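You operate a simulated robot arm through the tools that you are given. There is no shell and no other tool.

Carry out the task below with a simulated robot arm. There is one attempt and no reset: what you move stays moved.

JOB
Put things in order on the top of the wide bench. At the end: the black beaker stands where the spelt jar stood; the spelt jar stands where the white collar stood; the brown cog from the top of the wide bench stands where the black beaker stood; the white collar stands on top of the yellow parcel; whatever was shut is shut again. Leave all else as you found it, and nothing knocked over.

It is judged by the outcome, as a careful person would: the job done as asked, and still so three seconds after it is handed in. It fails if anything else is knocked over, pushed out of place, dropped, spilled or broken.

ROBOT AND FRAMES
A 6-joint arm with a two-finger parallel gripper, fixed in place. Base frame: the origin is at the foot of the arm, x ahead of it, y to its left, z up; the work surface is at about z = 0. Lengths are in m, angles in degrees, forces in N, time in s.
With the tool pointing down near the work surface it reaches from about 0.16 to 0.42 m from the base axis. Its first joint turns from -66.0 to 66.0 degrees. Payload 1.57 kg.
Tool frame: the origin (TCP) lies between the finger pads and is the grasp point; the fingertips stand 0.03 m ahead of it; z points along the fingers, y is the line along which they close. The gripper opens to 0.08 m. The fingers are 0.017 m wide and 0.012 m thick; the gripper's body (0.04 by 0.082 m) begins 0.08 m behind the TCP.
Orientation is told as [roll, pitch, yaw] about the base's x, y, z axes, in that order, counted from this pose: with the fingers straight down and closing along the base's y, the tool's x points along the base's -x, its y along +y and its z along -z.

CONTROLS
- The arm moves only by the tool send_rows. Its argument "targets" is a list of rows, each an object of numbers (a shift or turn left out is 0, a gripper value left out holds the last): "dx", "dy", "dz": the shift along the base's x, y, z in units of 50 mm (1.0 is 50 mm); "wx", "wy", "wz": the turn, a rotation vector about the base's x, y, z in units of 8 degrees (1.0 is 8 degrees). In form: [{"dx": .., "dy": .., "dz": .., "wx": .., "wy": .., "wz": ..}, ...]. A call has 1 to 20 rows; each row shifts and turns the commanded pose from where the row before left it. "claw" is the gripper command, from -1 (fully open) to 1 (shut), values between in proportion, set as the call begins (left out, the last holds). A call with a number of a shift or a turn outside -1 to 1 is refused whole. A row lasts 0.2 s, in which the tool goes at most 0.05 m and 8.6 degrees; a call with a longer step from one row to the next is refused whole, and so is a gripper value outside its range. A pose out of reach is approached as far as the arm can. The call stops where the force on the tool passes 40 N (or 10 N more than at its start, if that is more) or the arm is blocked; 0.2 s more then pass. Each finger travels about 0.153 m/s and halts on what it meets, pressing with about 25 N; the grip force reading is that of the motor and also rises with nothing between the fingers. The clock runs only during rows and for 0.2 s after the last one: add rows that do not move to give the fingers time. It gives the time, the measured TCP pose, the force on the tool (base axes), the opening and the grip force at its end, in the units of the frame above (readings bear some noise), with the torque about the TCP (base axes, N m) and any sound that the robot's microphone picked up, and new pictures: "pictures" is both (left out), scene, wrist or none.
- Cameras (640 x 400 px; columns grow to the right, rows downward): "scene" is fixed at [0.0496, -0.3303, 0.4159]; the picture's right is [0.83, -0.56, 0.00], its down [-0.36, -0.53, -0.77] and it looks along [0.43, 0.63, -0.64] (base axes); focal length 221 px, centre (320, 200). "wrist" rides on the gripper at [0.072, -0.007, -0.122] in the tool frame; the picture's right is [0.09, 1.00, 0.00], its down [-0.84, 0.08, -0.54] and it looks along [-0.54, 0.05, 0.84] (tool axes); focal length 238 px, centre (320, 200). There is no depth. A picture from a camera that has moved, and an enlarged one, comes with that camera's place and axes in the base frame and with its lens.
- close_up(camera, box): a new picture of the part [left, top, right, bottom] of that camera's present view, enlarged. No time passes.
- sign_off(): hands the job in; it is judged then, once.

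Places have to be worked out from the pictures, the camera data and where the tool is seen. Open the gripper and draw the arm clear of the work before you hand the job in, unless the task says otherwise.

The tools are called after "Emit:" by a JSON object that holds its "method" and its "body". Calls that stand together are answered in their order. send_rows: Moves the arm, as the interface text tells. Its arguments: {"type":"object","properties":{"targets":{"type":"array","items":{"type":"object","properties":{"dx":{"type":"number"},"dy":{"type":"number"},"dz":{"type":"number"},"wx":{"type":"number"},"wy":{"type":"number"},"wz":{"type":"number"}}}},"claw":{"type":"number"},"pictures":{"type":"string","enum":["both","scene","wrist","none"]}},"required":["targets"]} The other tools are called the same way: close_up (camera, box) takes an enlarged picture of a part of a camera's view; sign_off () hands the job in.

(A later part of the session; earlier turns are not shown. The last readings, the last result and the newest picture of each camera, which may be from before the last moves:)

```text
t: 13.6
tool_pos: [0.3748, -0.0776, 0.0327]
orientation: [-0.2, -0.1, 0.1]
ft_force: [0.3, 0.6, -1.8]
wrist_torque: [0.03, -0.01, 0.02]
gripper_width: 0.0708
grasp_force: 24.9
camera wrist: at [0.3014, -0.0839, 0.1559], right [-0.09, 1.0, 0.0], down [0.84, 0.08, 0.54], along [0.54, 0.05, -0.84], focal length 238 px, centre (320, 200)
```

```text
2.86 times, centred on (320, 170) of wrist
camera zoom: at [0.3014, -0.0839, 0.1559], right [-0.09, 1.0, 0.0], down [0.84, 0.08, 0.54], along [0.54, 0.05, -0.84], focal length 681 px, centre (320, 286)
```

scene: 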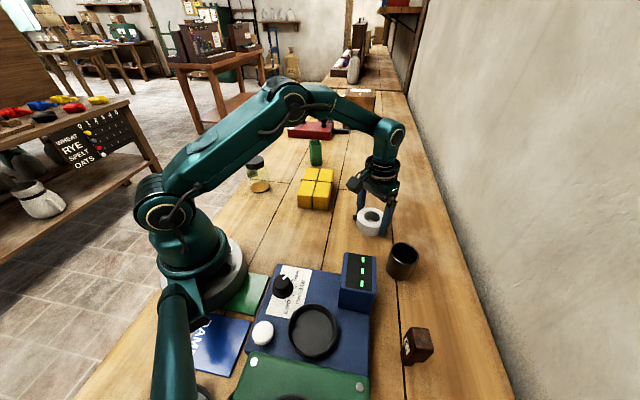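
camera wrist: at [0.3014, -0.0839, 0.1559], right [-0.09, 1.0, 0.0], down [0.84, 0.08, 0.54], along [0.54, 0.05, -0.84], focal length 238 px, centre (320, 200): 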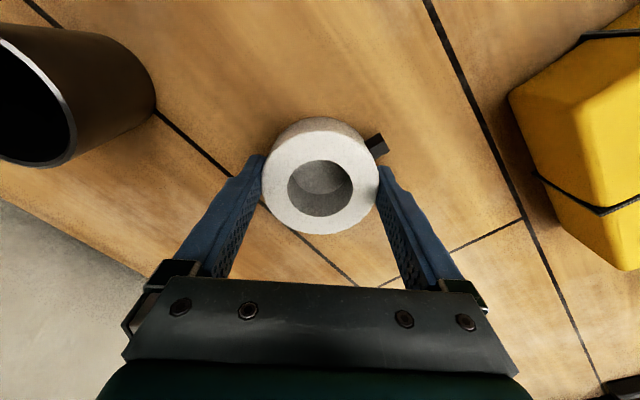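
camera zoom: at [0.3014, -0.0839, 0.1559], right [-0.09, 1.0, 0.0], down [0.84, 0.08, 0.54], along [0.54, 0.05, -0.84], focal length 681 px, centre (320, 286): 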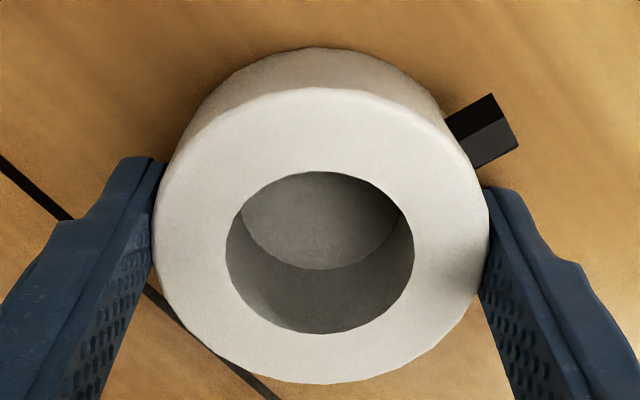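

Firm grip at 0.0708 m. Lifting just 10 mm very slowly to test the hold.

Emit:
{"method": "send_rows", "body": {"targets": [{"dz": 0.03}, {"dz": 0.04}, {"dz": 0.05}, {"dz": 0.05}, {"dz": 0.03}], "pictures": "wrist"}}

Emit:
{"method": "close_up", "body": {"camera": "scene", "box": [340, 180, 420, 250]}}

```text
t: 14.8
tool_pos: [0.3745, -0.0778, 0.0451]
orientation: [-0.2, -0.1, 0.1]
ft_force: [-0.1, 0.3, -1.7]
wrist_torque: [0.0, 0.03, 0.02]
gripper_width: 0.0705
grasp_force: 25.2
camera wrist: at [0.3016, -0.0838, 0.1662], right [-0.09, 1.0, 0.0], down [0.84, 0.08, 0.54], along [0.54, 0.05, -0.84], focal length 238 px, centre (320, 200)
```

wrist: 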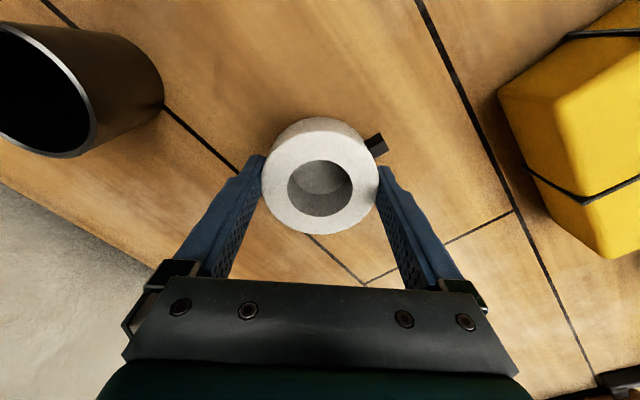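

```text
5.71 times, centred on (380, 215) of scene
camera zoom: at [0.0496, -0.3303, 0.4159], right [0.83, -0.56, 0.0], down [-0.36, -0.53, -0.77], along [0.43, 0.63, -0.64], focal length 1264 px, centre (-23, 114)
```

zoom: 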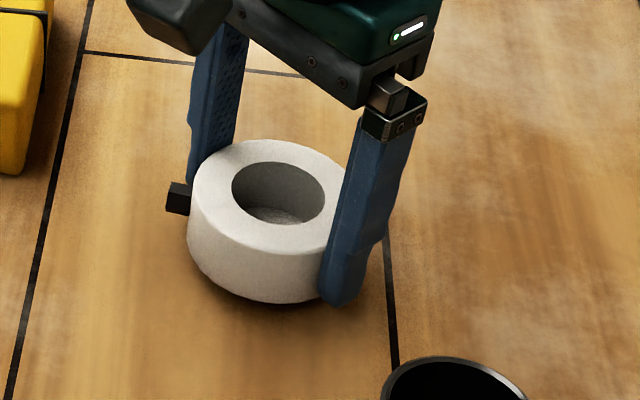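

Holding now. Continue lifting with gentle ramping.

Emit:
{"method": "send_rows", "body": {"targets": [{"dz": 0.06}, {"dz": 0.1}, {"dz": 0.15}, {"dz": 0.2}, {"dz": 0.2}, {"dz": 0.2}, {"dz": 0.2}, {"dz": 0.15}, {"dz": 0.1}, {"dz": 0.05}, {}]}}

```text
t: 17.2
tool_pos: [0.3744, -0.0775, 0.1137]
orientation: [-0.2, -0.1, 0.0]
ft_force: [-0.8, -0.2, -1.8]
wrist_torque: [0.0, -0.01, -0.02]
gripper_width: 0.0703
grasp_force: 25.3
camera wrist: at [0.3008, -0.0836, 0.2365], right [-0.09, 1.0, 0.0], down [0.84, 0.08, 0.54], along [0.54, 0.05, -0.84], focal length 238 px, centre (320, 200)
```

scene: 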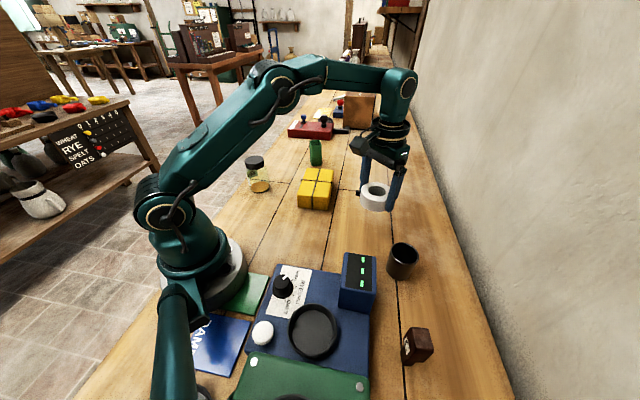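
wrist: 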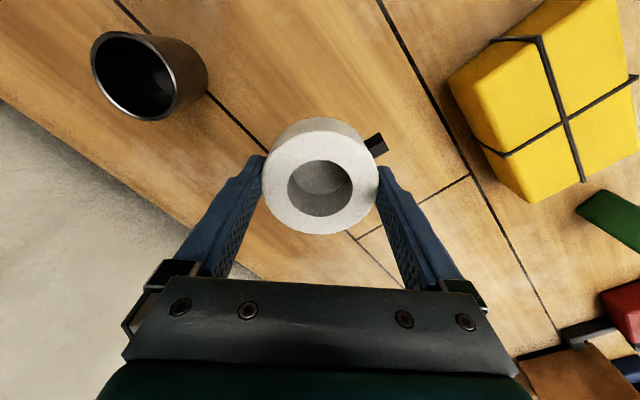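

Still held (bottom ≈0.081). Carry it smoothly over the parcel centre ≈(0.3335,0.110).

Emit:
{"method": "send_rows", "body": {"targets": [{"dx": -0.033, "dy": 0.15}, {"dx": -0.065, "dy": 0.3}, {"dx": -0.098, "dy": 0.45}, {"dx": -0.115, "dy": 0.525}, {"dx": -0.115, "dy": 0.525}, {"dx": -0.115, "dy": 0.525}, {"dx": -0.098, "dy": 0.45}, {"dx": -0.082, "dy": 0.375}, {"dx": -0.057, "dy": 0.26}, {"dx": -0.04, "dy": 0.19}, {}]}}

Emit:
{"method": "close_up", "body": {"camera": "wrist", "box": [200, 60, 440, 260]}}

Emit:
{"method": "close_up", "body": {"camera": "scene", "box": [270, 130, 370, 220]}}

```text
t: 19.6
tool_pos: [0.3326, 0.109, 0.1148]
orientation: [-0.2, -0.1, 0.0]
ft_force: [0.5, -0.8, -2.0]
wrist_torque: [0.02, 0.0, 0.02]
gripper_width: 0.0705
grasp_force: 24.8
camera wrist: at [0.2602, 0.1036, 0.2366], right [-0.09, 1.0, 0.0], down [0.84, 0.08, 0.54], along [0.54, 0.05, -0.84], focal length 238 px, centre (320, 200)
```

scene: 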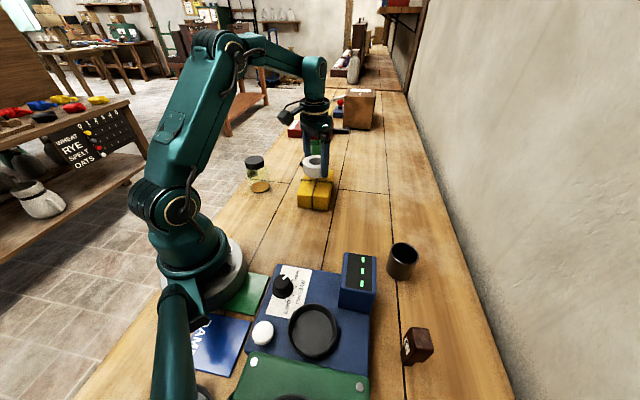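
wrist: 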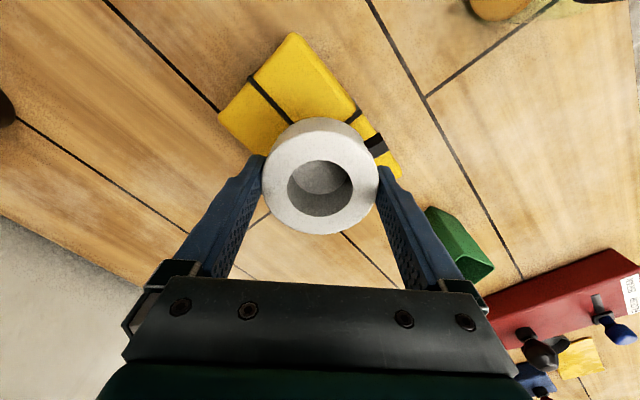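

```text
2.00 times, centred on (320, 160) of wrist
camera zoom: at [0.2602, 0.1036, 0.2366], right [-0.09, 1.0, 0.0], down [0.84, 0.08, 0.54], along [0.54, 0.05, -0.84], focal length 477 px, centre (320, 280)
```

zoom: 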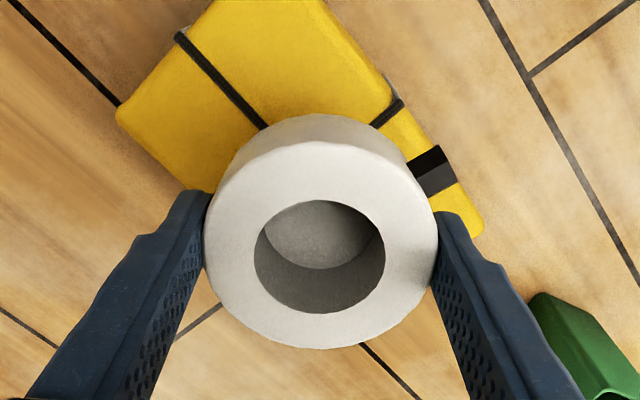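

```text
4.44 times, centred on (320, 175) of scene
camera zoom: at [0.0496, -0.3303, 0.4159], right [0.83, -0.56, 0.0], down [-0.36, -0.53, -0.77], along [0.43, 0.63, -0.64], focal length 983 px, centre (320, 311)
```

zoom: 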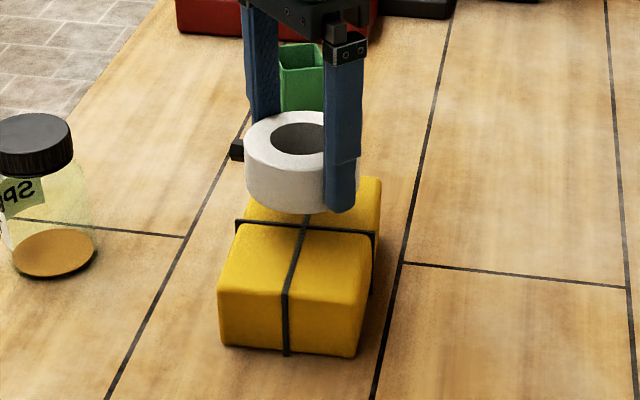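

The collar hangs over the parcel centre. Lower to just above the parcel top.

Emit:
{"method": "send_rows", "body": {"targets": [{"dz": -0.06}, {"dz": -0.12}, {"dz": -0.15}, {"dz": -0.12}, {"dz": -0.08}, {"dz": -0.05}, {}], "pictures": "none"}}

Emit:
{"method": "close_up", "body": {"camera": "scene", "box": [280, 145, 360, 215]}}

```text
t: 21.2
tool_pos: [0.3333, 0.1099, 0.0846]
orientation: [-0.3, -0.1, -0.1]
ft_force: [-0.1, 0.1, -2.6]
wrist_torque: [-0.03, 0.0, -0.04]
gripper_width: 0.0706
grasp_force: 25.3
```

```text
5.71 times, centred on (320, 180) of scene
camera zoom: at [0.0496, -0.3303, 0.4159], right [0.83, -0.56, 0.0], down [-0.36, -0.53, -0.77], along [0.43, 0.63, -0.64], focal length 1264 px, centre (320, 314)
```

zoom: 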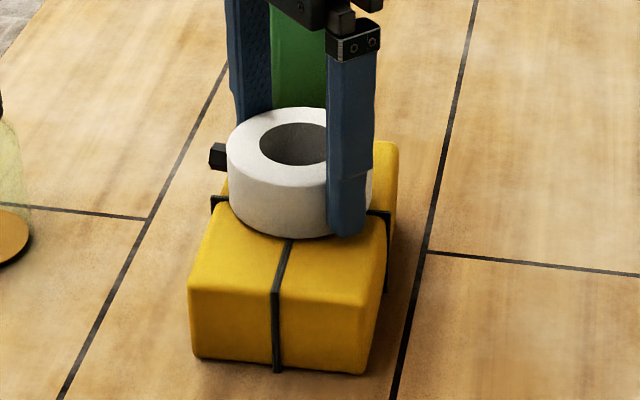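

Still no contact force. Lower in 1 mm steps to touch.

Emit:
{"method": "send_rows", "body": {"targets": [{"dz": -0.02}, {"dz": -0.02}, {"dz": -0.02}, {}], "pictures": "none"}}

```text
t: 22.2
tool_pos: [0.3358, 0.1092, 0.0831]
orientation: [-0.1, -0.3, 0.0]
ft_force: [-3.6, -3.3, 19.0]
wrist_torque: [0.22, 0.08, -0.1]
gripper_width: 0.0705
grasp_force: 25.1
```

Contact (19 N). Ease up ~1.5 mm to relieve the pressing and check.

Emit:
{"method": "send_rows", "body": {"targets": [{"dz": 0.028}, {}], "pictures": "none"}}

Emit:
{"method": "close_up", "body": {"camera": "scene", "box": [280, 145, 360, 215]}}

Emit:
{"method": "close_up", "body": {"camera": "wrist", "box": [200, 60, 440, 260]}}

```text
t: 22.8
tool_pos: [0.334, 0.1116, 0.0845]
orientation: [-0.2, 0.0, 0.0]
ft_force: [1.3, 1.0, 1.3]
wrist_torque: [0.09, -0.14, -0.01]
gripper_width: 0.0702
grasp_force: 25.0
```

```text
5.71 times, centred on (320, 180) of scene
camera zoom: at [0.0495, -0.3303, 0.4159], right [0.83, -0.56, 0.0], down [-0.36, -0.53, -0.77], along [0.43, 0.63, -0.64], focal length 1264 px, centre (320, 314)
```

zoom: 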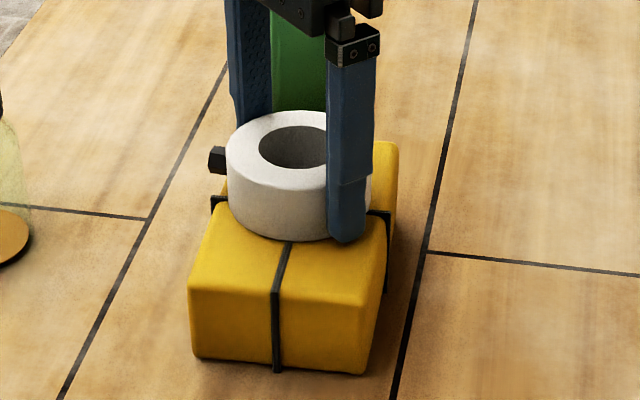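

```text
2.00 times, centred on (320, 160) of wrist
camera zoom: at [0.261, 0.1034, 0.2053], right [-0.09, 1.0, 0.0], down [0.84, 0.08, 0.54], along [0.54, 0.05, -0.84], focal length 477 px, centre (320, 280)
```

zoom: 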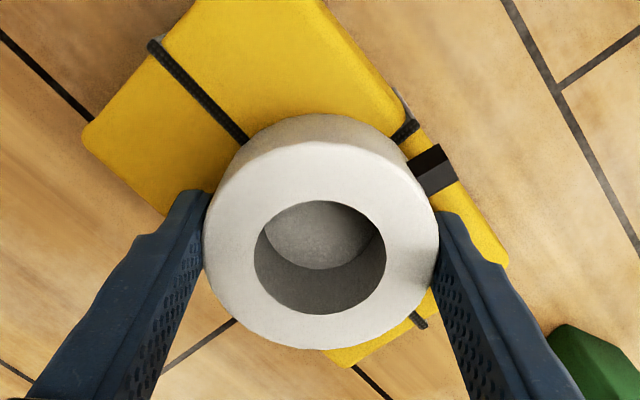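

Collar rests on the parcel with light contact. Open and lift straight up.

Emit:
{"method": "send_rows", "body": {"targets": [{}, {}, {}, {"dz": 0.1}, {"dz": 0.3}, {"dz": 0.6}, {"dz": 0.8}, {"dz": 0.8}, {}], "claw": -1}}

Emit:
{"method": "close_up", "body": {"camera": "scene", "box": [280, 145, 360, 215]}}

Emit:
{"method": "close_up", "body": {"camera": "wrist", "box": [230, 40, 410, 180]}}

```text
t: 24.8
tool_pos: [0.3342, 0.1088, 0.2133]
orientation: [-0.2, 0.0, 0.0]
ft_force: [-0.7, -0.6, -0.7]
wrist_torque: [0.01, 0.04, -0.05]
gripper_width: 0.08
grasp_force: 0.1
camera wrist: at [0.2612, 0.103, 0.3359], right [-0.09, 1.0, 0.0], down [0.84, 0.08, 0.54], along [0.54, 0.05, -0.84], focal length 238 px, centre (320, 200)
```

scene: 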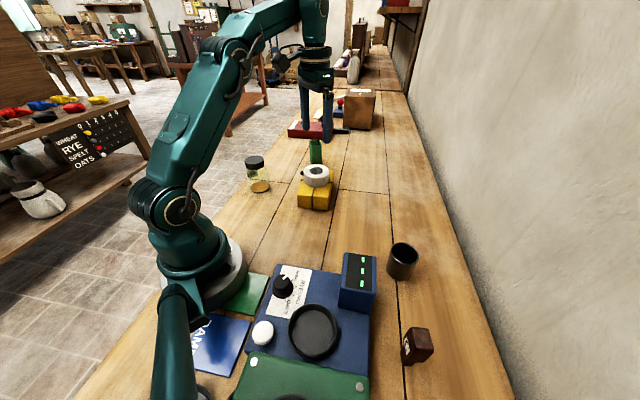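
wrist: 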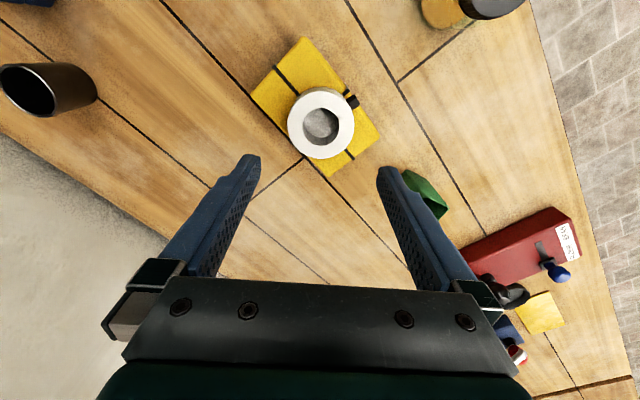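

```text
5.71 times, centred on (320, 180) of scene
camera zoom: at [0.0495, -0.3303, 0.4159], right [0.83, -0.56, 0.0], down [-0.36, -0.53, -0.77], along [0.43, 0.63, -0.64], focal length 1264 px, centre (320, 314)
```

zoom: 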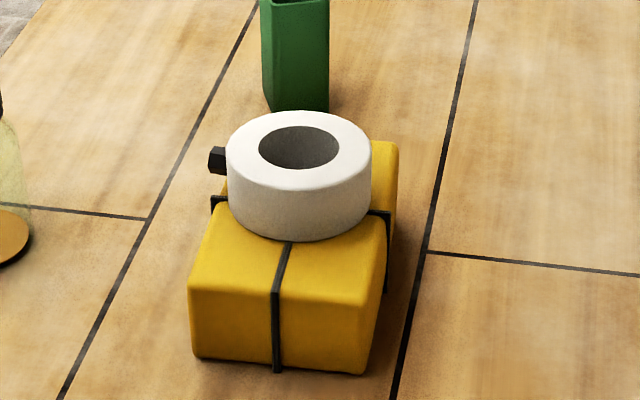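

```text
2.86 times, centred on (320, 110) of wrist
camera zoom: at [0.2612, 0.103, 0.3359], right [-0.09, 1.0, 0.0], down [0.84, 0.08, 0.54], along [0.54, 0.05, -0.84], focal length 681 px, centre (320, 457)
```

zoom: 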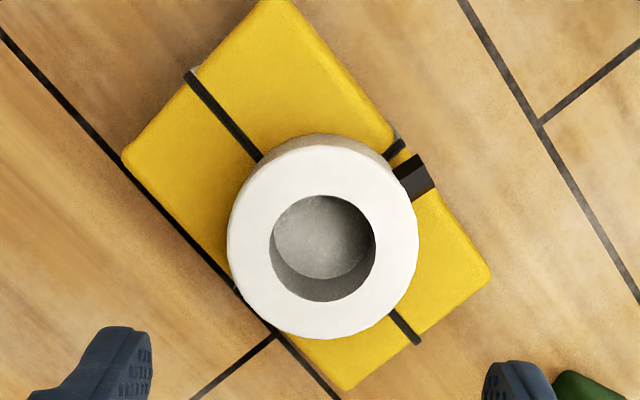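

The collar sits squarely on the parcel. Now move so the wrist camera looks at the jar.

Emit:
{"method": "send_rows", "body": {"targets": [{"dx": -0.676, "dy": 0.504}, {"dx": -0.676, "dy": 0.504}, {"dx": -0.676, "dy": 0.504}, {"dx": -0.676, "dy": 0.504}, {"dx": -0.676, "dy": 0.504}, {}, {}]}}

Emit:
{"method": "close_up", "body": {"camera": "scene", "box": [225, 140, 295, 205]}}

```text
t: 26.4
tool_pos: [0.1631, 0.2347, 0.2141]
orientation: [-0.2, -0.2, 0.0]
ft_force: [0.0, 1.2, 0.8]
wrist_torque: [0.01, 0.01, -0.01]
gripper_width: 0.0799
grasp_force: 0.0
camera wrist: at [0.091, 0.2294, 0.3354], right [-0.09, 1.0, 0.0], down [0.84, 0.08, 0.54], along [0.54, 0.05, -0.84], focal length 238 px, centre (320, 200)
```

scene: 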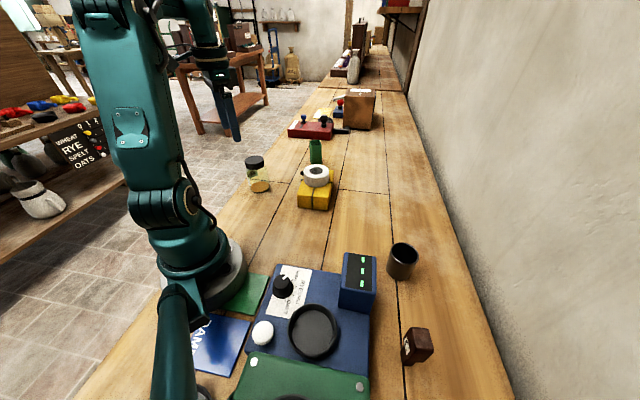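
wrist: 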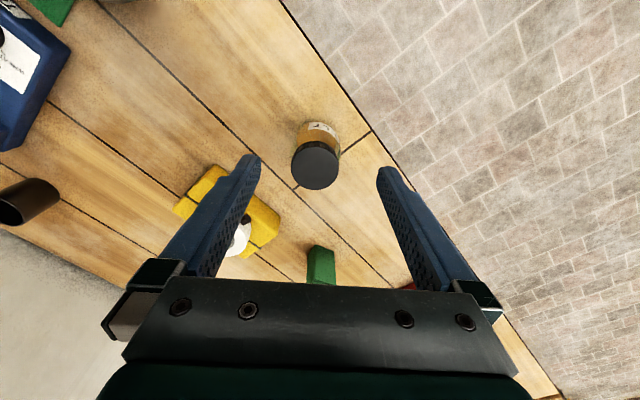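

```text
6.15 times, centred on (260, 172) of scene
camera zoom: at [0.0495, -0.3303, 0.4159], right [0.83, -0.56, 0.0], down [-0.36, -0.53, -0.77], along [0.43, 0.63, -0.64], focal length 1361 px, centre (689, 369)
```

zoom: 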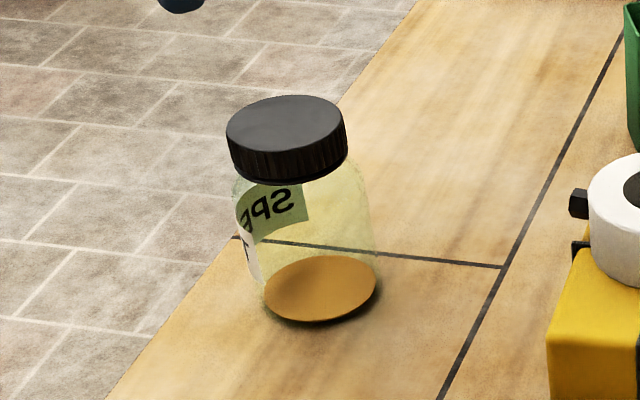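

Emit:
{"method": "close_up", "body": {"camera": "wrist", "box": [280, 110, 360, 200]}}

```text
4.44 times, centred on (320, 155) of wrist
camera zoom: at [0.091, 0.2294, 0.3354], right [-0.09, 1.0, 0.0], down [0.84, 0.08, 0.54], along [0.54, 0.05, -0.84], focal length 1059 px, centre (320, 400)
```

zoom: 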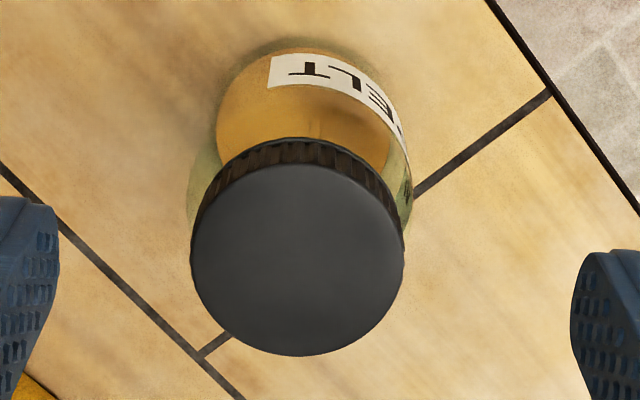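

This is the SPELT jar: centre ≈(0.205,0.235), height ≈0.097, body ≈0.06, lid slightly narrower, so I'll grip the body. Move above and lower partway to check alignment.

Emit:
{"method": "send_rows", "body": {"targets": [{"dx": 0.42}, {"dx": 0.42, "dz": -0.4}, {"dz": -0.6}, {}, {}]}}

Emit:
{"method": "close_up", "body": {"camera": "wrist", "box": [220, 90, 420, 250]}}

Emit:
{"method": "close_up", "body": {"camera": "scene", "box": [215, 120, 305, 205]}}

```text
t: 27.6
tool_pos: [0.2058, 0.2356, 0.1627]
orientation: [-0.1, -0.1, 0.0]
ft_force: [-0.3, -0.1, 0.4]
wrist_torque: [0.0, -0.01, -0.01]
gripper_width: 0.0802
grasp_force: 0.1
camera wrist: at [0.1324, 0.2294, 0.285], right [-0.09, 1.0, 0.0], down [0.84, 0.08, 0.54], along [0.54, 0.05, -0.84], focal length 238 px, centre (320, 200)
```

scene: 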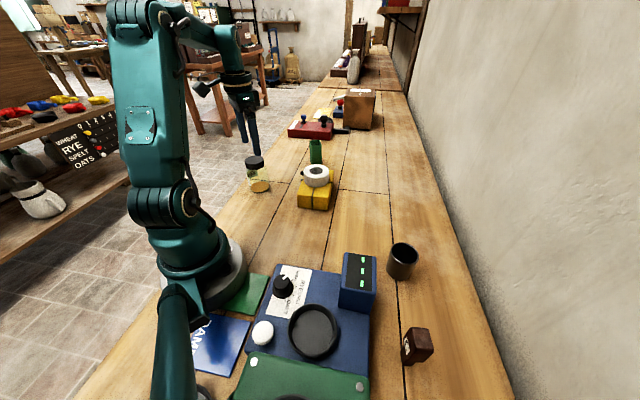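
wrist: 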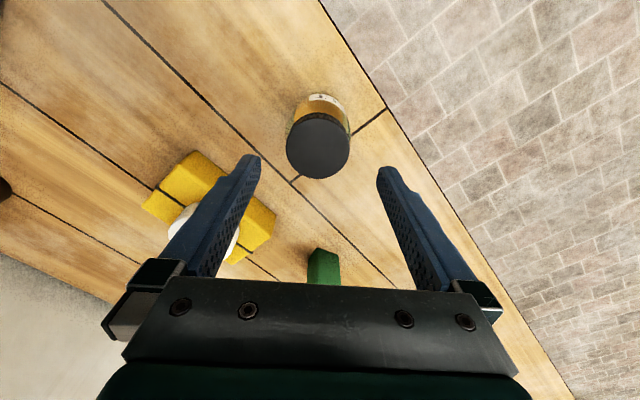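

```text
2.50 times, centred on (320, 170) of wrist
camera zoom: at [0.1324, 0.2294, 0.285], right [-0.09, 1.0, 0.0], down [0.84, 0.08, 0.54], along [0.54, 0.05, -0.84], focal length 596 px, centre (320, 275)
```

zoom: 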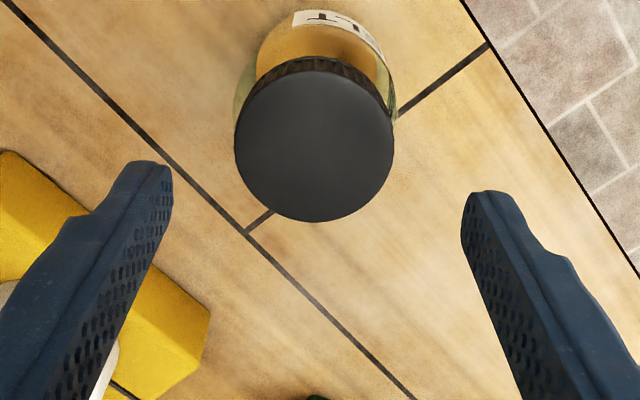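

```text
4.71 times, centred on (260, 162) of scene
camera zoom: at [0.0496, -0.3303, 0.4159], right [0.83, -0.56, 0.0], down [-0.36, -0.53, -0.77], along [0.43, 0.63, -0.64], focal length 1040 px, centre (602, 376)
```

zoom: 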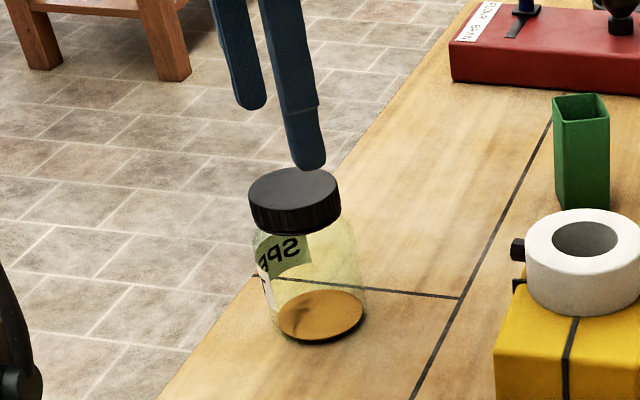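

Jar lies ≈2.5 mm to -y of the axis; correct and descend to TCP z≈0.042 around the body.

Emit:
{"method": "send_rows", "body": {"targets": [{"dx": -0.01, "dy": -0.05, "dz": -0.3}, {"dz": -0.5}, {"dz": -0.5}, {"dz": -0.5}, {"dz": -0.4}, {"dz": -0.2}, {}]}}

Emit:
{"method": "close_up", "body": {"camera": "scene", "box": [215, 120, 305, 205]}}

Emit:
{"method": "close_up", "body": {"camera": "wrist", "box": [220, 110, 420, 270]}}

```text
t: 29.2
tool_pos: [0.2054, 0.2335, 0.0435]
orientation: [-0.3, -0.1, -0.1]
ft_force: [0.2, 0.1, 0.4]
wrist_torque: [-0.02, -0.03, -0.02]
gripper_width: 0.08
grasp_force: 0.0
camera wrist: at [0.1332, 0.227, 0.1652], right [-0.09, 1.0, 0.0], down [0.84, 0.08, 0.54], along [0.54, 0.05, -0.84], focal length 238 px, centre (320, 200)
```

scene: 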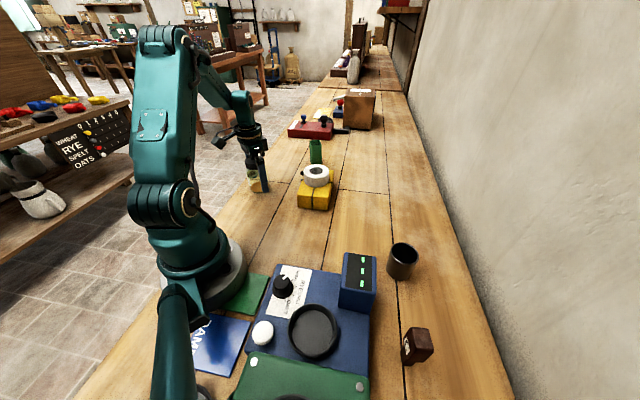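
wrist: 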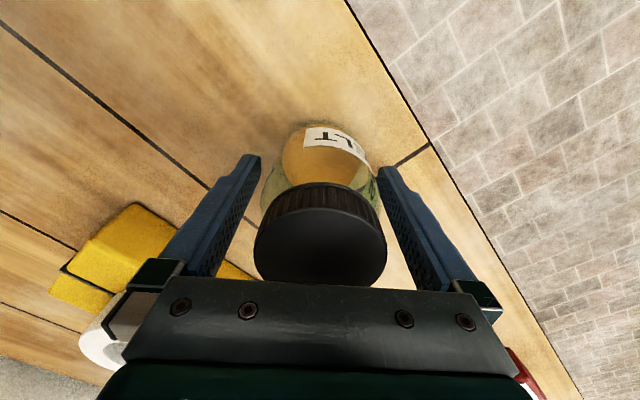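

```text
4.71 times, centred on (260, 162) of scene
camera zoom: at [0.0496, -0.3303, 0.4159], right [0.83, -0.56, 0.0], down [-0.36, -0.53, -0.77], along [0.43, 0.63, -0.64], focal length 1040 px, centre (602, 376)
```

zoom: 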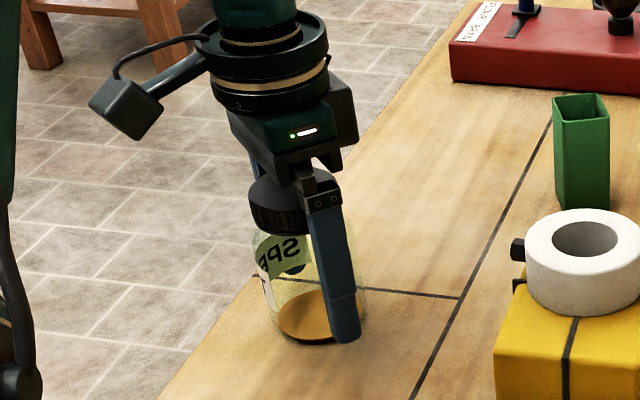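

```text
2.50 times, centred on (320, 190) of wrist
camera zoom: at [0.1332, 0.227, 0.1652], right [-0.09, 1.0, 0.0], down [0.84, 0.08, 0.54], along [0.54, 0.05, -0.84], focal length 596 px, centre (320, 225)
```

zoom: 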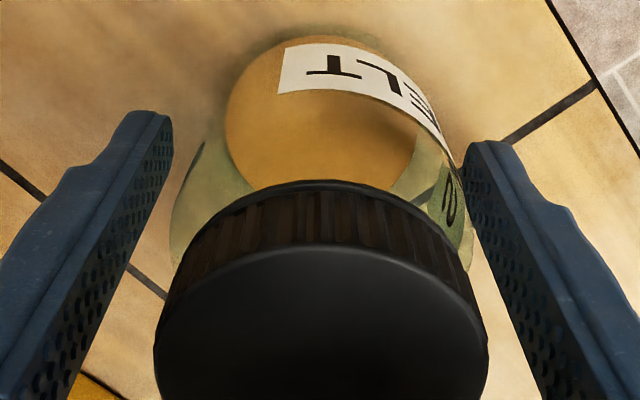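

Jar is centred between the fingers. Closing on the body.

Emit:
{"method": "send_rows", "body": {"targets": [{}, {}, {}, {}], "claw": 1, "pictures": "wrist"}}

Emit:
{"method": "close_up", "body": {"camera": "scene", "box": [215, 120, 305, 205]}}

```text
t: 30.2
tool_pos: [0.2056, 0.2342, 0.044]
orientation: [-0.3, 0.0, 0.0]
ft_force: [-0.2, 0.5, -0.8]
wrist_torque: [0.04, -0.03, -0.01]
gripper_width: 0.0609
grasp_force: 24.8
camera wrist: at [0.1331, 0.227, 0.1655], right [-0.09, 1.0, 0.0], down [0.84, 0.08, 0.54], along [0.54, 0.05, -0.84], focal length 238 px, centre (320, 200)
```

wrist: 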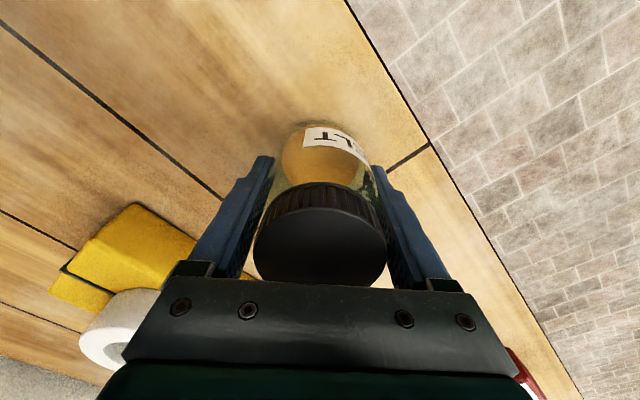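

```text
4.71 times, centred on (260, 162) of scene
camera zoom: at [0.0496, -0.3303, 0.4159], right [0.83, -0.56, 0.0], down [-0.36, -0.53, -0.77], along [0.43, 0.63, -0.64], focal length 1040 px, centre (602, 376)
```

zoom: 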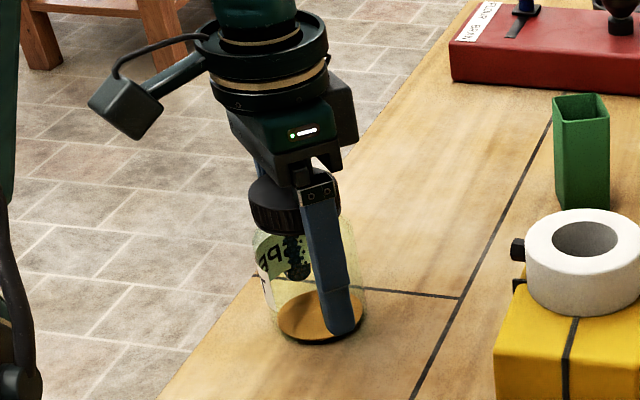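

Gripped at 0.0609 m. Gentle lift test, then higher.

Emit:
{"method": "send_rows", "body": {"targets": [{"dz": 0.03}, {"dz": 0.05}, {"dz": 0.08}, {"dz": 0.05}, {}], "pictures": "none"}}

Emit:
{"method": "close_up", "body": {"camera": "scene", "box": [215, 120, 305, 205]}}

```text
t: 31.4
tool_pos: [0.2051, 0.2335, 0.0544]
orientation: [-0.2, -0.1, 0.0]
ft_force: [0.3, 0.2, -3.0]
wrist_torque: [-0.02, 0.02, -0.02]
gripper_width: 0.061
grasp_force: 25.0
```

```text
4.71 times, centred on (260, 162) of scene
camera zoom: at [0.0496, -0.3303, 0.4159], right [0.83, -0.56, 0.0], down [-0.36, -0.53, -0.77], along [0.43, 0.63, -0.64], focal length 1040 px, centre (602, 376)
```

zoom: 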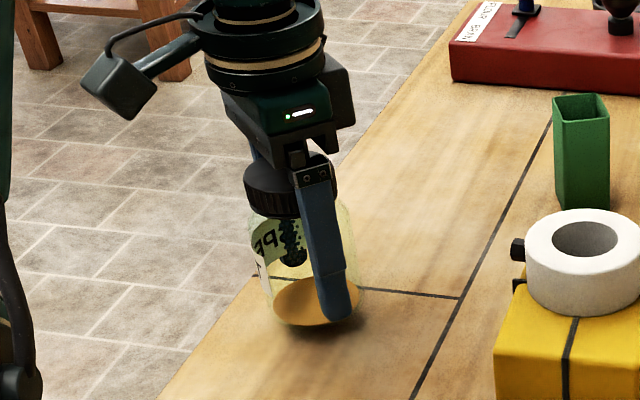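

Jar lifts with the fingers (≈3 N). Raise it to clear the collar and parcel.

Emit:
{"method": "send_rows", "body": {"targets": [{"dz": 0.08}, {"dz": 0.15}, {"dz": 0.22}, {"dz": 0.3}, {"dz": 0.35}, {"dz": 0.35}, {"dz": 0.3}, {"dz": 0.25}, {"dz": 0.15}, {"dz": 0.08}, {}]}}

```text
t: 33.8
tool_pos: [0.2057, 0.2341, 0.1664]
orientation: [-0.2, -0.1, 0.0]
ft_force: [0.1, -0.5, -3.5]
wrist_torque: [0.04, 0.0, 0.01]
gripper_width: 0.0609
grasp_force: 25.1
camera wrist: at [0.1335, 0.2275, 0.2876], right [-0.09, 1.0, 0.0], down [0.84, 0.08, 0.54], along [0.54, 0.05, -0.84], focal length 238 px, centre (320, 200)
```

scene: 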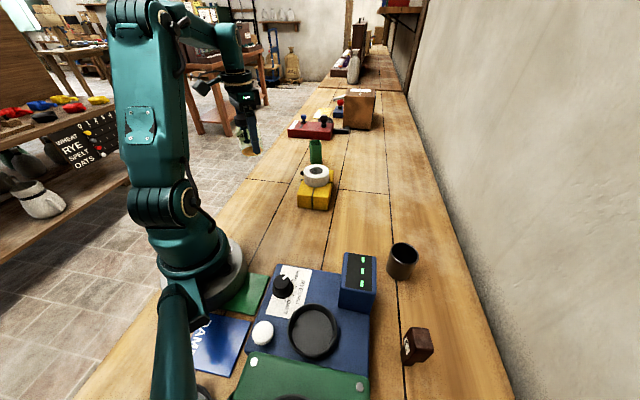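
wrist: 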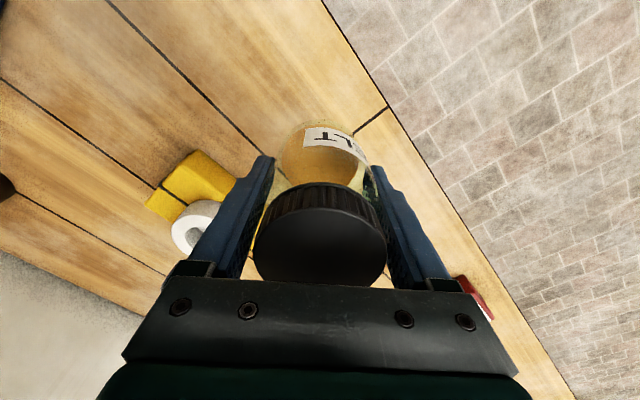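

Carry the jar at height to above the collar's old spot (0.3755,-0.078).

Emit:
{"method": "send_rows", "body": {"targets": [{"dx": 0.068, "dy": -0.125}, {"dx": 0.136, "dy": -0.25}, {"dx": 0.204, "dy": -0.374}, {"dx": 0.272, "dy": -0.499}, {"dx": 0.272, "dy": -0.499}, {"dx": 0.272, "dy": -0.499}, {"dx": 0.272, "dy": -0.499}, {"dx": 0.272, "dy": -0.499}, {"dx": 0.272, "dy": -0.499}, {"dx": 0.272, "dy": -0.499}, {"dx": 0.272, "dy": -0.499}, {"dx": 0.272, "dy": -0.499}, {"dx": 0.204, "dy": -0.374}, {"dx": 0.136, "dy": -0.25}, {"dx": 0.102, "dy": -0.187}, {"dx": 0.102, "dy": -0.187}, {}]}}

```text
t: 37.4
tool_pos: [0.3775, -0.078, 0.1654]
orientation: [-0.2, -0.1, 0.0]
ft_force: [-0.2, 0.1, -3.5]
wrist_torque: [0.0, 0.01, -0.01]
gripper_width: 0.0609
grasp_force: 25.2
camera wrist: at [0.3034, -0.0842, 0.2884], right [-0.09, 1.0, 0.0], down [0.84, 0.08, 0.54], along [0.54, 0.05, -0.84], focal length 238 px, centre (320, 200)
```

scene: 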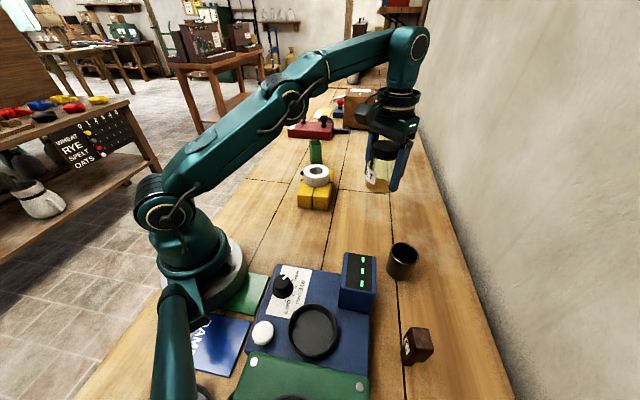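
wrist: 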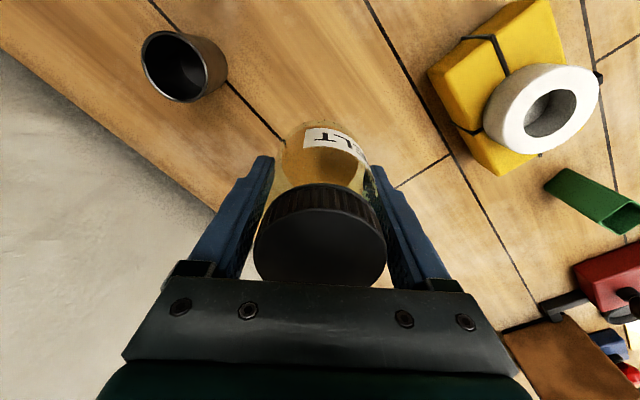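

Over the target. Lower smoothly to just above the bench (TCP z≈0.048).

Emit:
{"method": "send_rows", "body": {"targets": [{"dx": -0.02, "dz": -0.1}, {"dz": -0.2}, {"dz": -0.3}, {"dz": -0.35}, {"dz": -0.35}, {"dz": -0.35}, {"dz": -0.3}, {"dz": -0.2}, {"dz": -0.12}, {"dz": -0.07}, {}], "pictures": "scene"}}

Emit:
{"method": "close_up", "body": {"camera": "scene", "box": [330, 150, 430, 250]}}

```text
t: 39.8
tool_pos: [0.3767, -0.078, 0.0486]
orientation: [-0.2, -0.1, -0.1]
ft_force: [-0.7, -0.5, -2.6]
wrist_torque: [0.0, -0.02, 0.02]
gripper_width: 0.0609
grasp_force: 24.8
```

scene: 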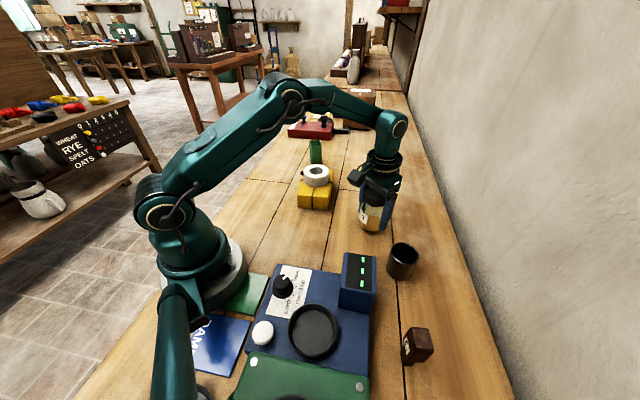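

```text
4.00 times, centred on (380, 200) of scene
camera zoom: at [0.0496, -0.3303, 0.4159], right [0.83, -0.56, 0.0], down [-0.36, -0.53, -0.77], along [0.43, 0.63, -0.64], focal length 884 px, centre (80, 200)
```

zoom: 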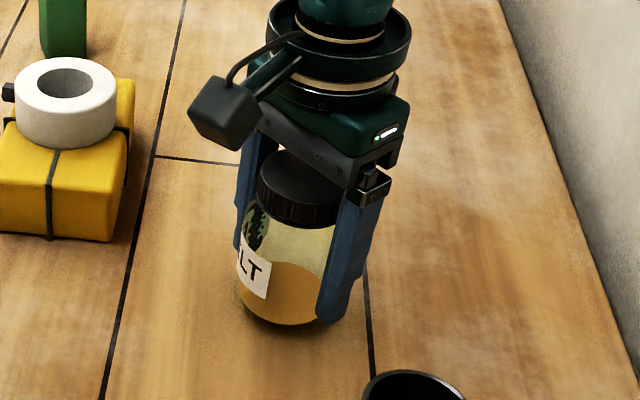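

Lower the last millimetres in small steps until contact.

Emit:
{"method": "send_rows", "body": {"targets": [{"dz": -0.03}, {"dz": -0.03}, {"dz": -0.02}, {}], "pictures": "none"}}

```text
t: 40.8
tool_pos: [0.3753, -0.0791, 0.0437]
orientation: [-0.1, -0.1, -0.1]
ft_force: [0.0, 1.8, -2.8]
wrist_torque: [-0.01, -0.01, 0.03]
gripper_width: 0.0609
grasp_force: 25.0
```

Emit:
{"method": "send_rows", "body": {"targets": [{"dz": -0.02}, {"dz": -0.015}, {}], "pictures": "none"}}

```text
t: 41.6
tool_pos: [0.3743, -0.0779, 0.0424]
orientation: [-0.2, -0.1, 0.0]
ft_force: [-1.7, -0.3, 4.9]
wrist_torque: [0.21, 0.08, 0.03]
gripper_width: 0.0612
grasp_force: 25.1
```

Jar touches the bench (force went from −3 to +5 N). Release and withdraw upwards.

Emit:
{"method": "send_rows", "body": {"targets": [{"dz": 0.01}, {}, {}, {"dz": 0.2}, {"dz": 0.5}, {"dz": 0.8}, {"dz": 0.8}, {"dz": 0.6}, {}], "claw": -1}}

Emit:
{"method": "close_up", "body": {"camera": "scene", "box": [330, 150, 430, 250]}}

```text
t: 43.6
tool_pos: [0.3681, -0.0767, 0.184]
orientation: [-0.2, 0.1, -0.1]
ft_force: [-0.3, -0.1, 0.5]
wrist_torque: [0.0, -0.02, -0.03]
gripper_width: 0.0799
grasp_force: 0.0
out of reach, approached as far as the arm can: row 8
camera wrist: at [0.2962, -0.083, 0.3063], right [-0.09, 1.0, 0.0], down [0.84, 0.08, 0.54], along [0.54, 0.05, -0.84], focal length 238 px, centre (320, 200)
```

scene: 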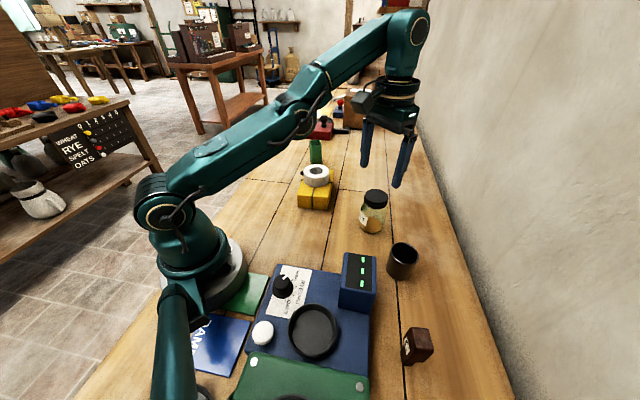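
wrist: 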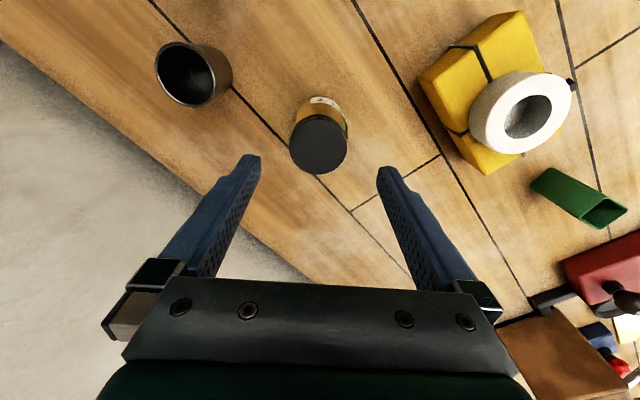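

```text
4.00 times, centred on (380, 200) of scene
camera zoom: at [0.0495, -0.3303, 0.4159], right [0.83, -0.56, 0.0], down [-0.36, -0.53, -0.77], along [0.43, 0.63, -0.64], focal length 884 px, centre (80, 200)
```

zoom: 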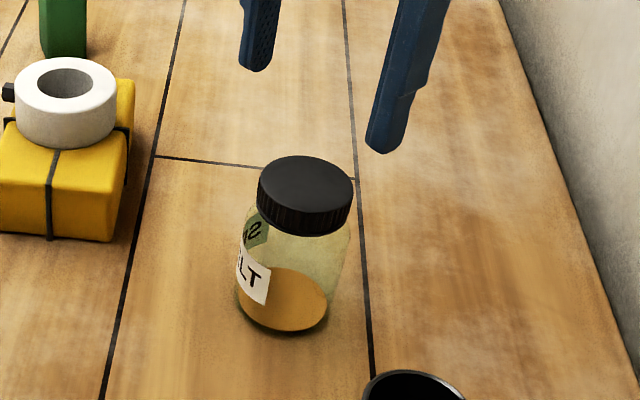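

Jar now stands in the collar's old place. Next, the beaker: move the tool near it for a precise look.

Emit:
{"method": "send_rows", "body": {"targets": [{"dx": -0.35, "dy": -0.65, "dz": -0.05}, {"dx": -0.35, "dy": -0.65, "dz": -0.05}, {"dx": -0.35, "dy": -0.65, "dz": -0.05}, {"dx": -0.35, "dy": -0.68, "dz": -0.05}, {}, {}]}}

Emit:
{"method": "close_up", "body": {"camera": "wrist", "box": [250, 100, 390, 220]}}

Emit:
{"method": "close_up", "body": {"camera": "scene", "box": [370, 220, 440, 290]}}

```text
t: 45.0
tool_pos: [0.3127, -0.213, 0.1788]
orientation: [0.0, 0.2, 0.0]
ft_force: [-0.2, 0.6, -0.5]
wrist_torque: [0.0, -0.01, 0.02]
gripper_width: 0.0802
grasp_force: 0.0
out of reach, approached as far as the arm can: row 1, 2, 4
camera wrist: at [0.241, -0.2197, 0.2995], right [-0.09, 1.0, 0.0], down [0.84, 0.08, 0.54], along [0.54, 0.05, -0.84], focal length 238 px, centre (320, 200)
```

scene: 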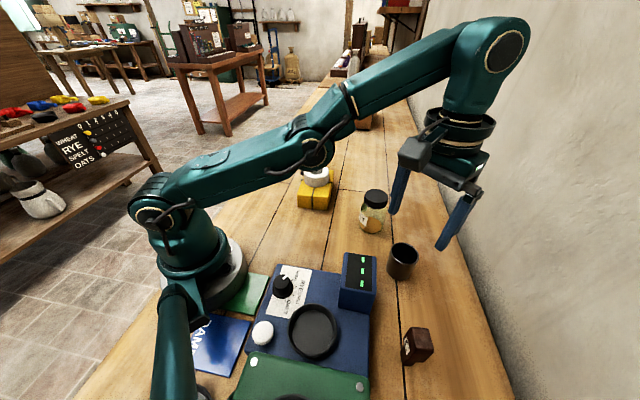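
wrist: 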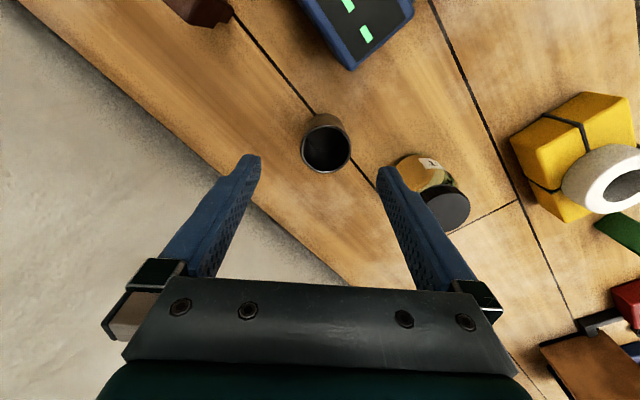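

```text
3.33 times, centred on (320, 160) of wrist
camera zoom: at [0.241, -0.2197, 0.2995], right [-0.09, 1.0, 0.0], down [0.84, 0.08, 0.54], along [0.54, 0.05, -0.84], focal length 794 px, centre (320, 333)
```

zoom: 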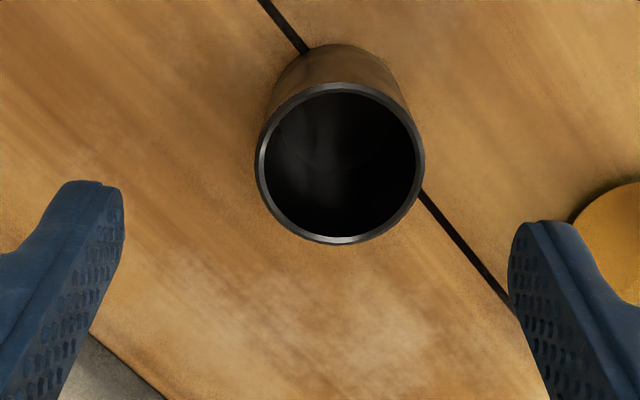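

```text
5.71 times, centred on (405, 255) of scene
camera zoom: at [0.0495, -0.3303, 0.4159], right [0.83, -0.56, 0.0], down [-0.36, -0.53, -0.77], along [0.43, 0.63, -0.64], focal length 1264 px, centre (-166, -114)
```

zoom: 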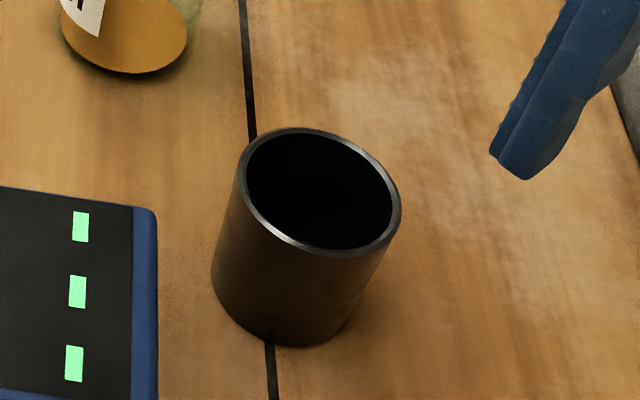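

Beaker ≈(0.333,-0.205), rim ≈0.053 wide, ≈0.06 tall. I'm at the edge of reach this high, so I come down a bit first.

Emit:
{"method": "send_rows", "body": {"targets": [{"dz": -0.4}, {"dz": -0.4}, {}, {}], "pictures": "wrist"}}

Emit:
{"method": "close_up", "body": {"camera": "wrist", "box": [250, 100, 390, 220]}}

```text
t: 46.0
tool_pos: [0.314, -0.2124, 0.1387]
orientation: [-0.2, -0.1, 0.0]
ft_force: [-0.8, -1.3, 0.0]
wrist_torque: [-0.03, 0.0, -0.03]
gripper_width: 0.0801
grasp_force: 0.0
camera wrist: at [0.2413, -0.2191, 0.2614], right [-0.09, 1.0, 0.0], down [0.84, 0.08, 0.54], along [0.54, 0.05, -0.84], focal length 238 px, centre (320, 200)
```

wrist: 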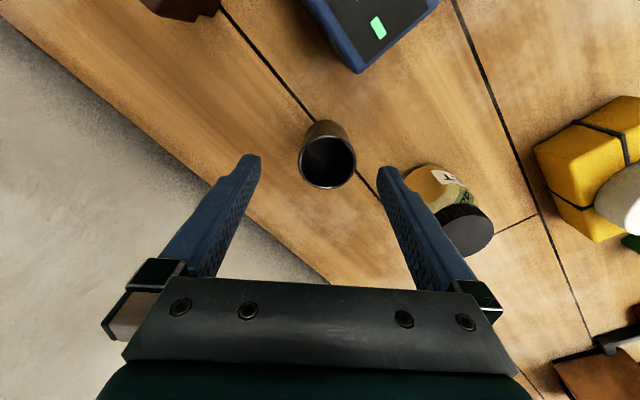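

```text
3.33 times, centred on (320, 160) of wrist
camera zoom: at [0.2413, -0.2191, 0.2614], right [-0.09, 1.0, 0.0], down [0.84, 0.08, 0.54], along [0.54, 0.05, -0.84], focal length 794 px, centre (320, 333)
```

zoom: 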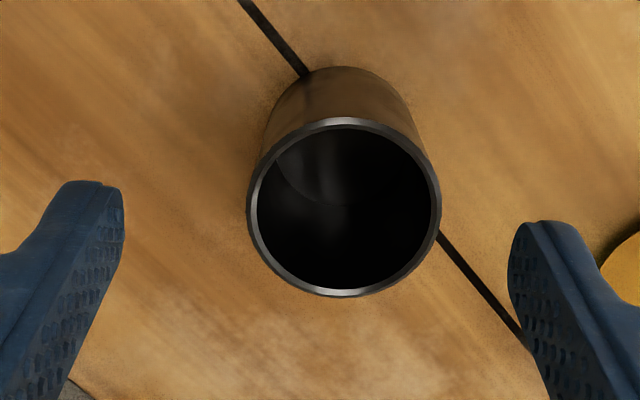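

Refined beaker centre ≈(0.332,-0.204). Move over it and lower to just above the rim.

Emit:
{"method": "send_rows", "body": {"targets": [{"dx": 0.36, "dy": 0.17, "dz": -0.3}, {"dz": -0.4}, {"dz": -0.1}, {}, {}], "pictures": "none"}}

Emit:
{"method": "close_up", "body": {"camera": "wrist", "box": [230, 90, 410, 230]}}

Emit:
{"method": "close_up", "body": {"camera": "scene", "box": [360, 200, 460, 290]}}

```text
t: 47.2
tool_pos: [0.332, -0.2049, 0.0991]
orientation: [-0.2, -0.1, 0.0]
ft_force: [0.0, -0.3, 0.1]
wrist_torque: [0.0, 0.01, 0.0]
gripper_width: 0.08
grasp_force: 0.1
```

```text
2.86 times, centred on (320, 160) of wrist
camera zoom: at [0.259, -0.2101, 0.22], right [-0.09, 1.0, 0.0], down [0.84, 0.08, 0.54], along [0.54, 0.05, -0.84], focal length 681 px, centre (320, 314)
```

zoom: 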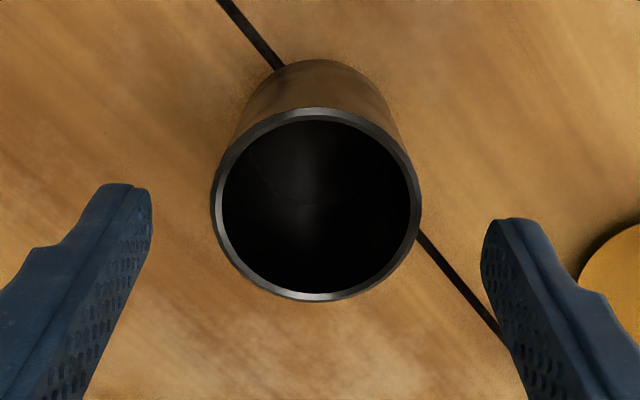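

```text
4.44 times, centred on (410, 245) of scene
camera zoom: at [0.0496, -0.3303, 0.4159], right [0.83, -0.56, 0.0], down [-0.36, -0.53, -0.77], along [0.43, 0.63, -0.64], focal length 983 px, centre (-80, 0)
```

zoom: 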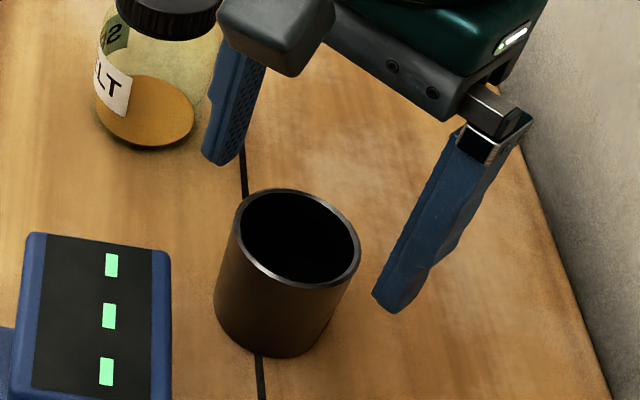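

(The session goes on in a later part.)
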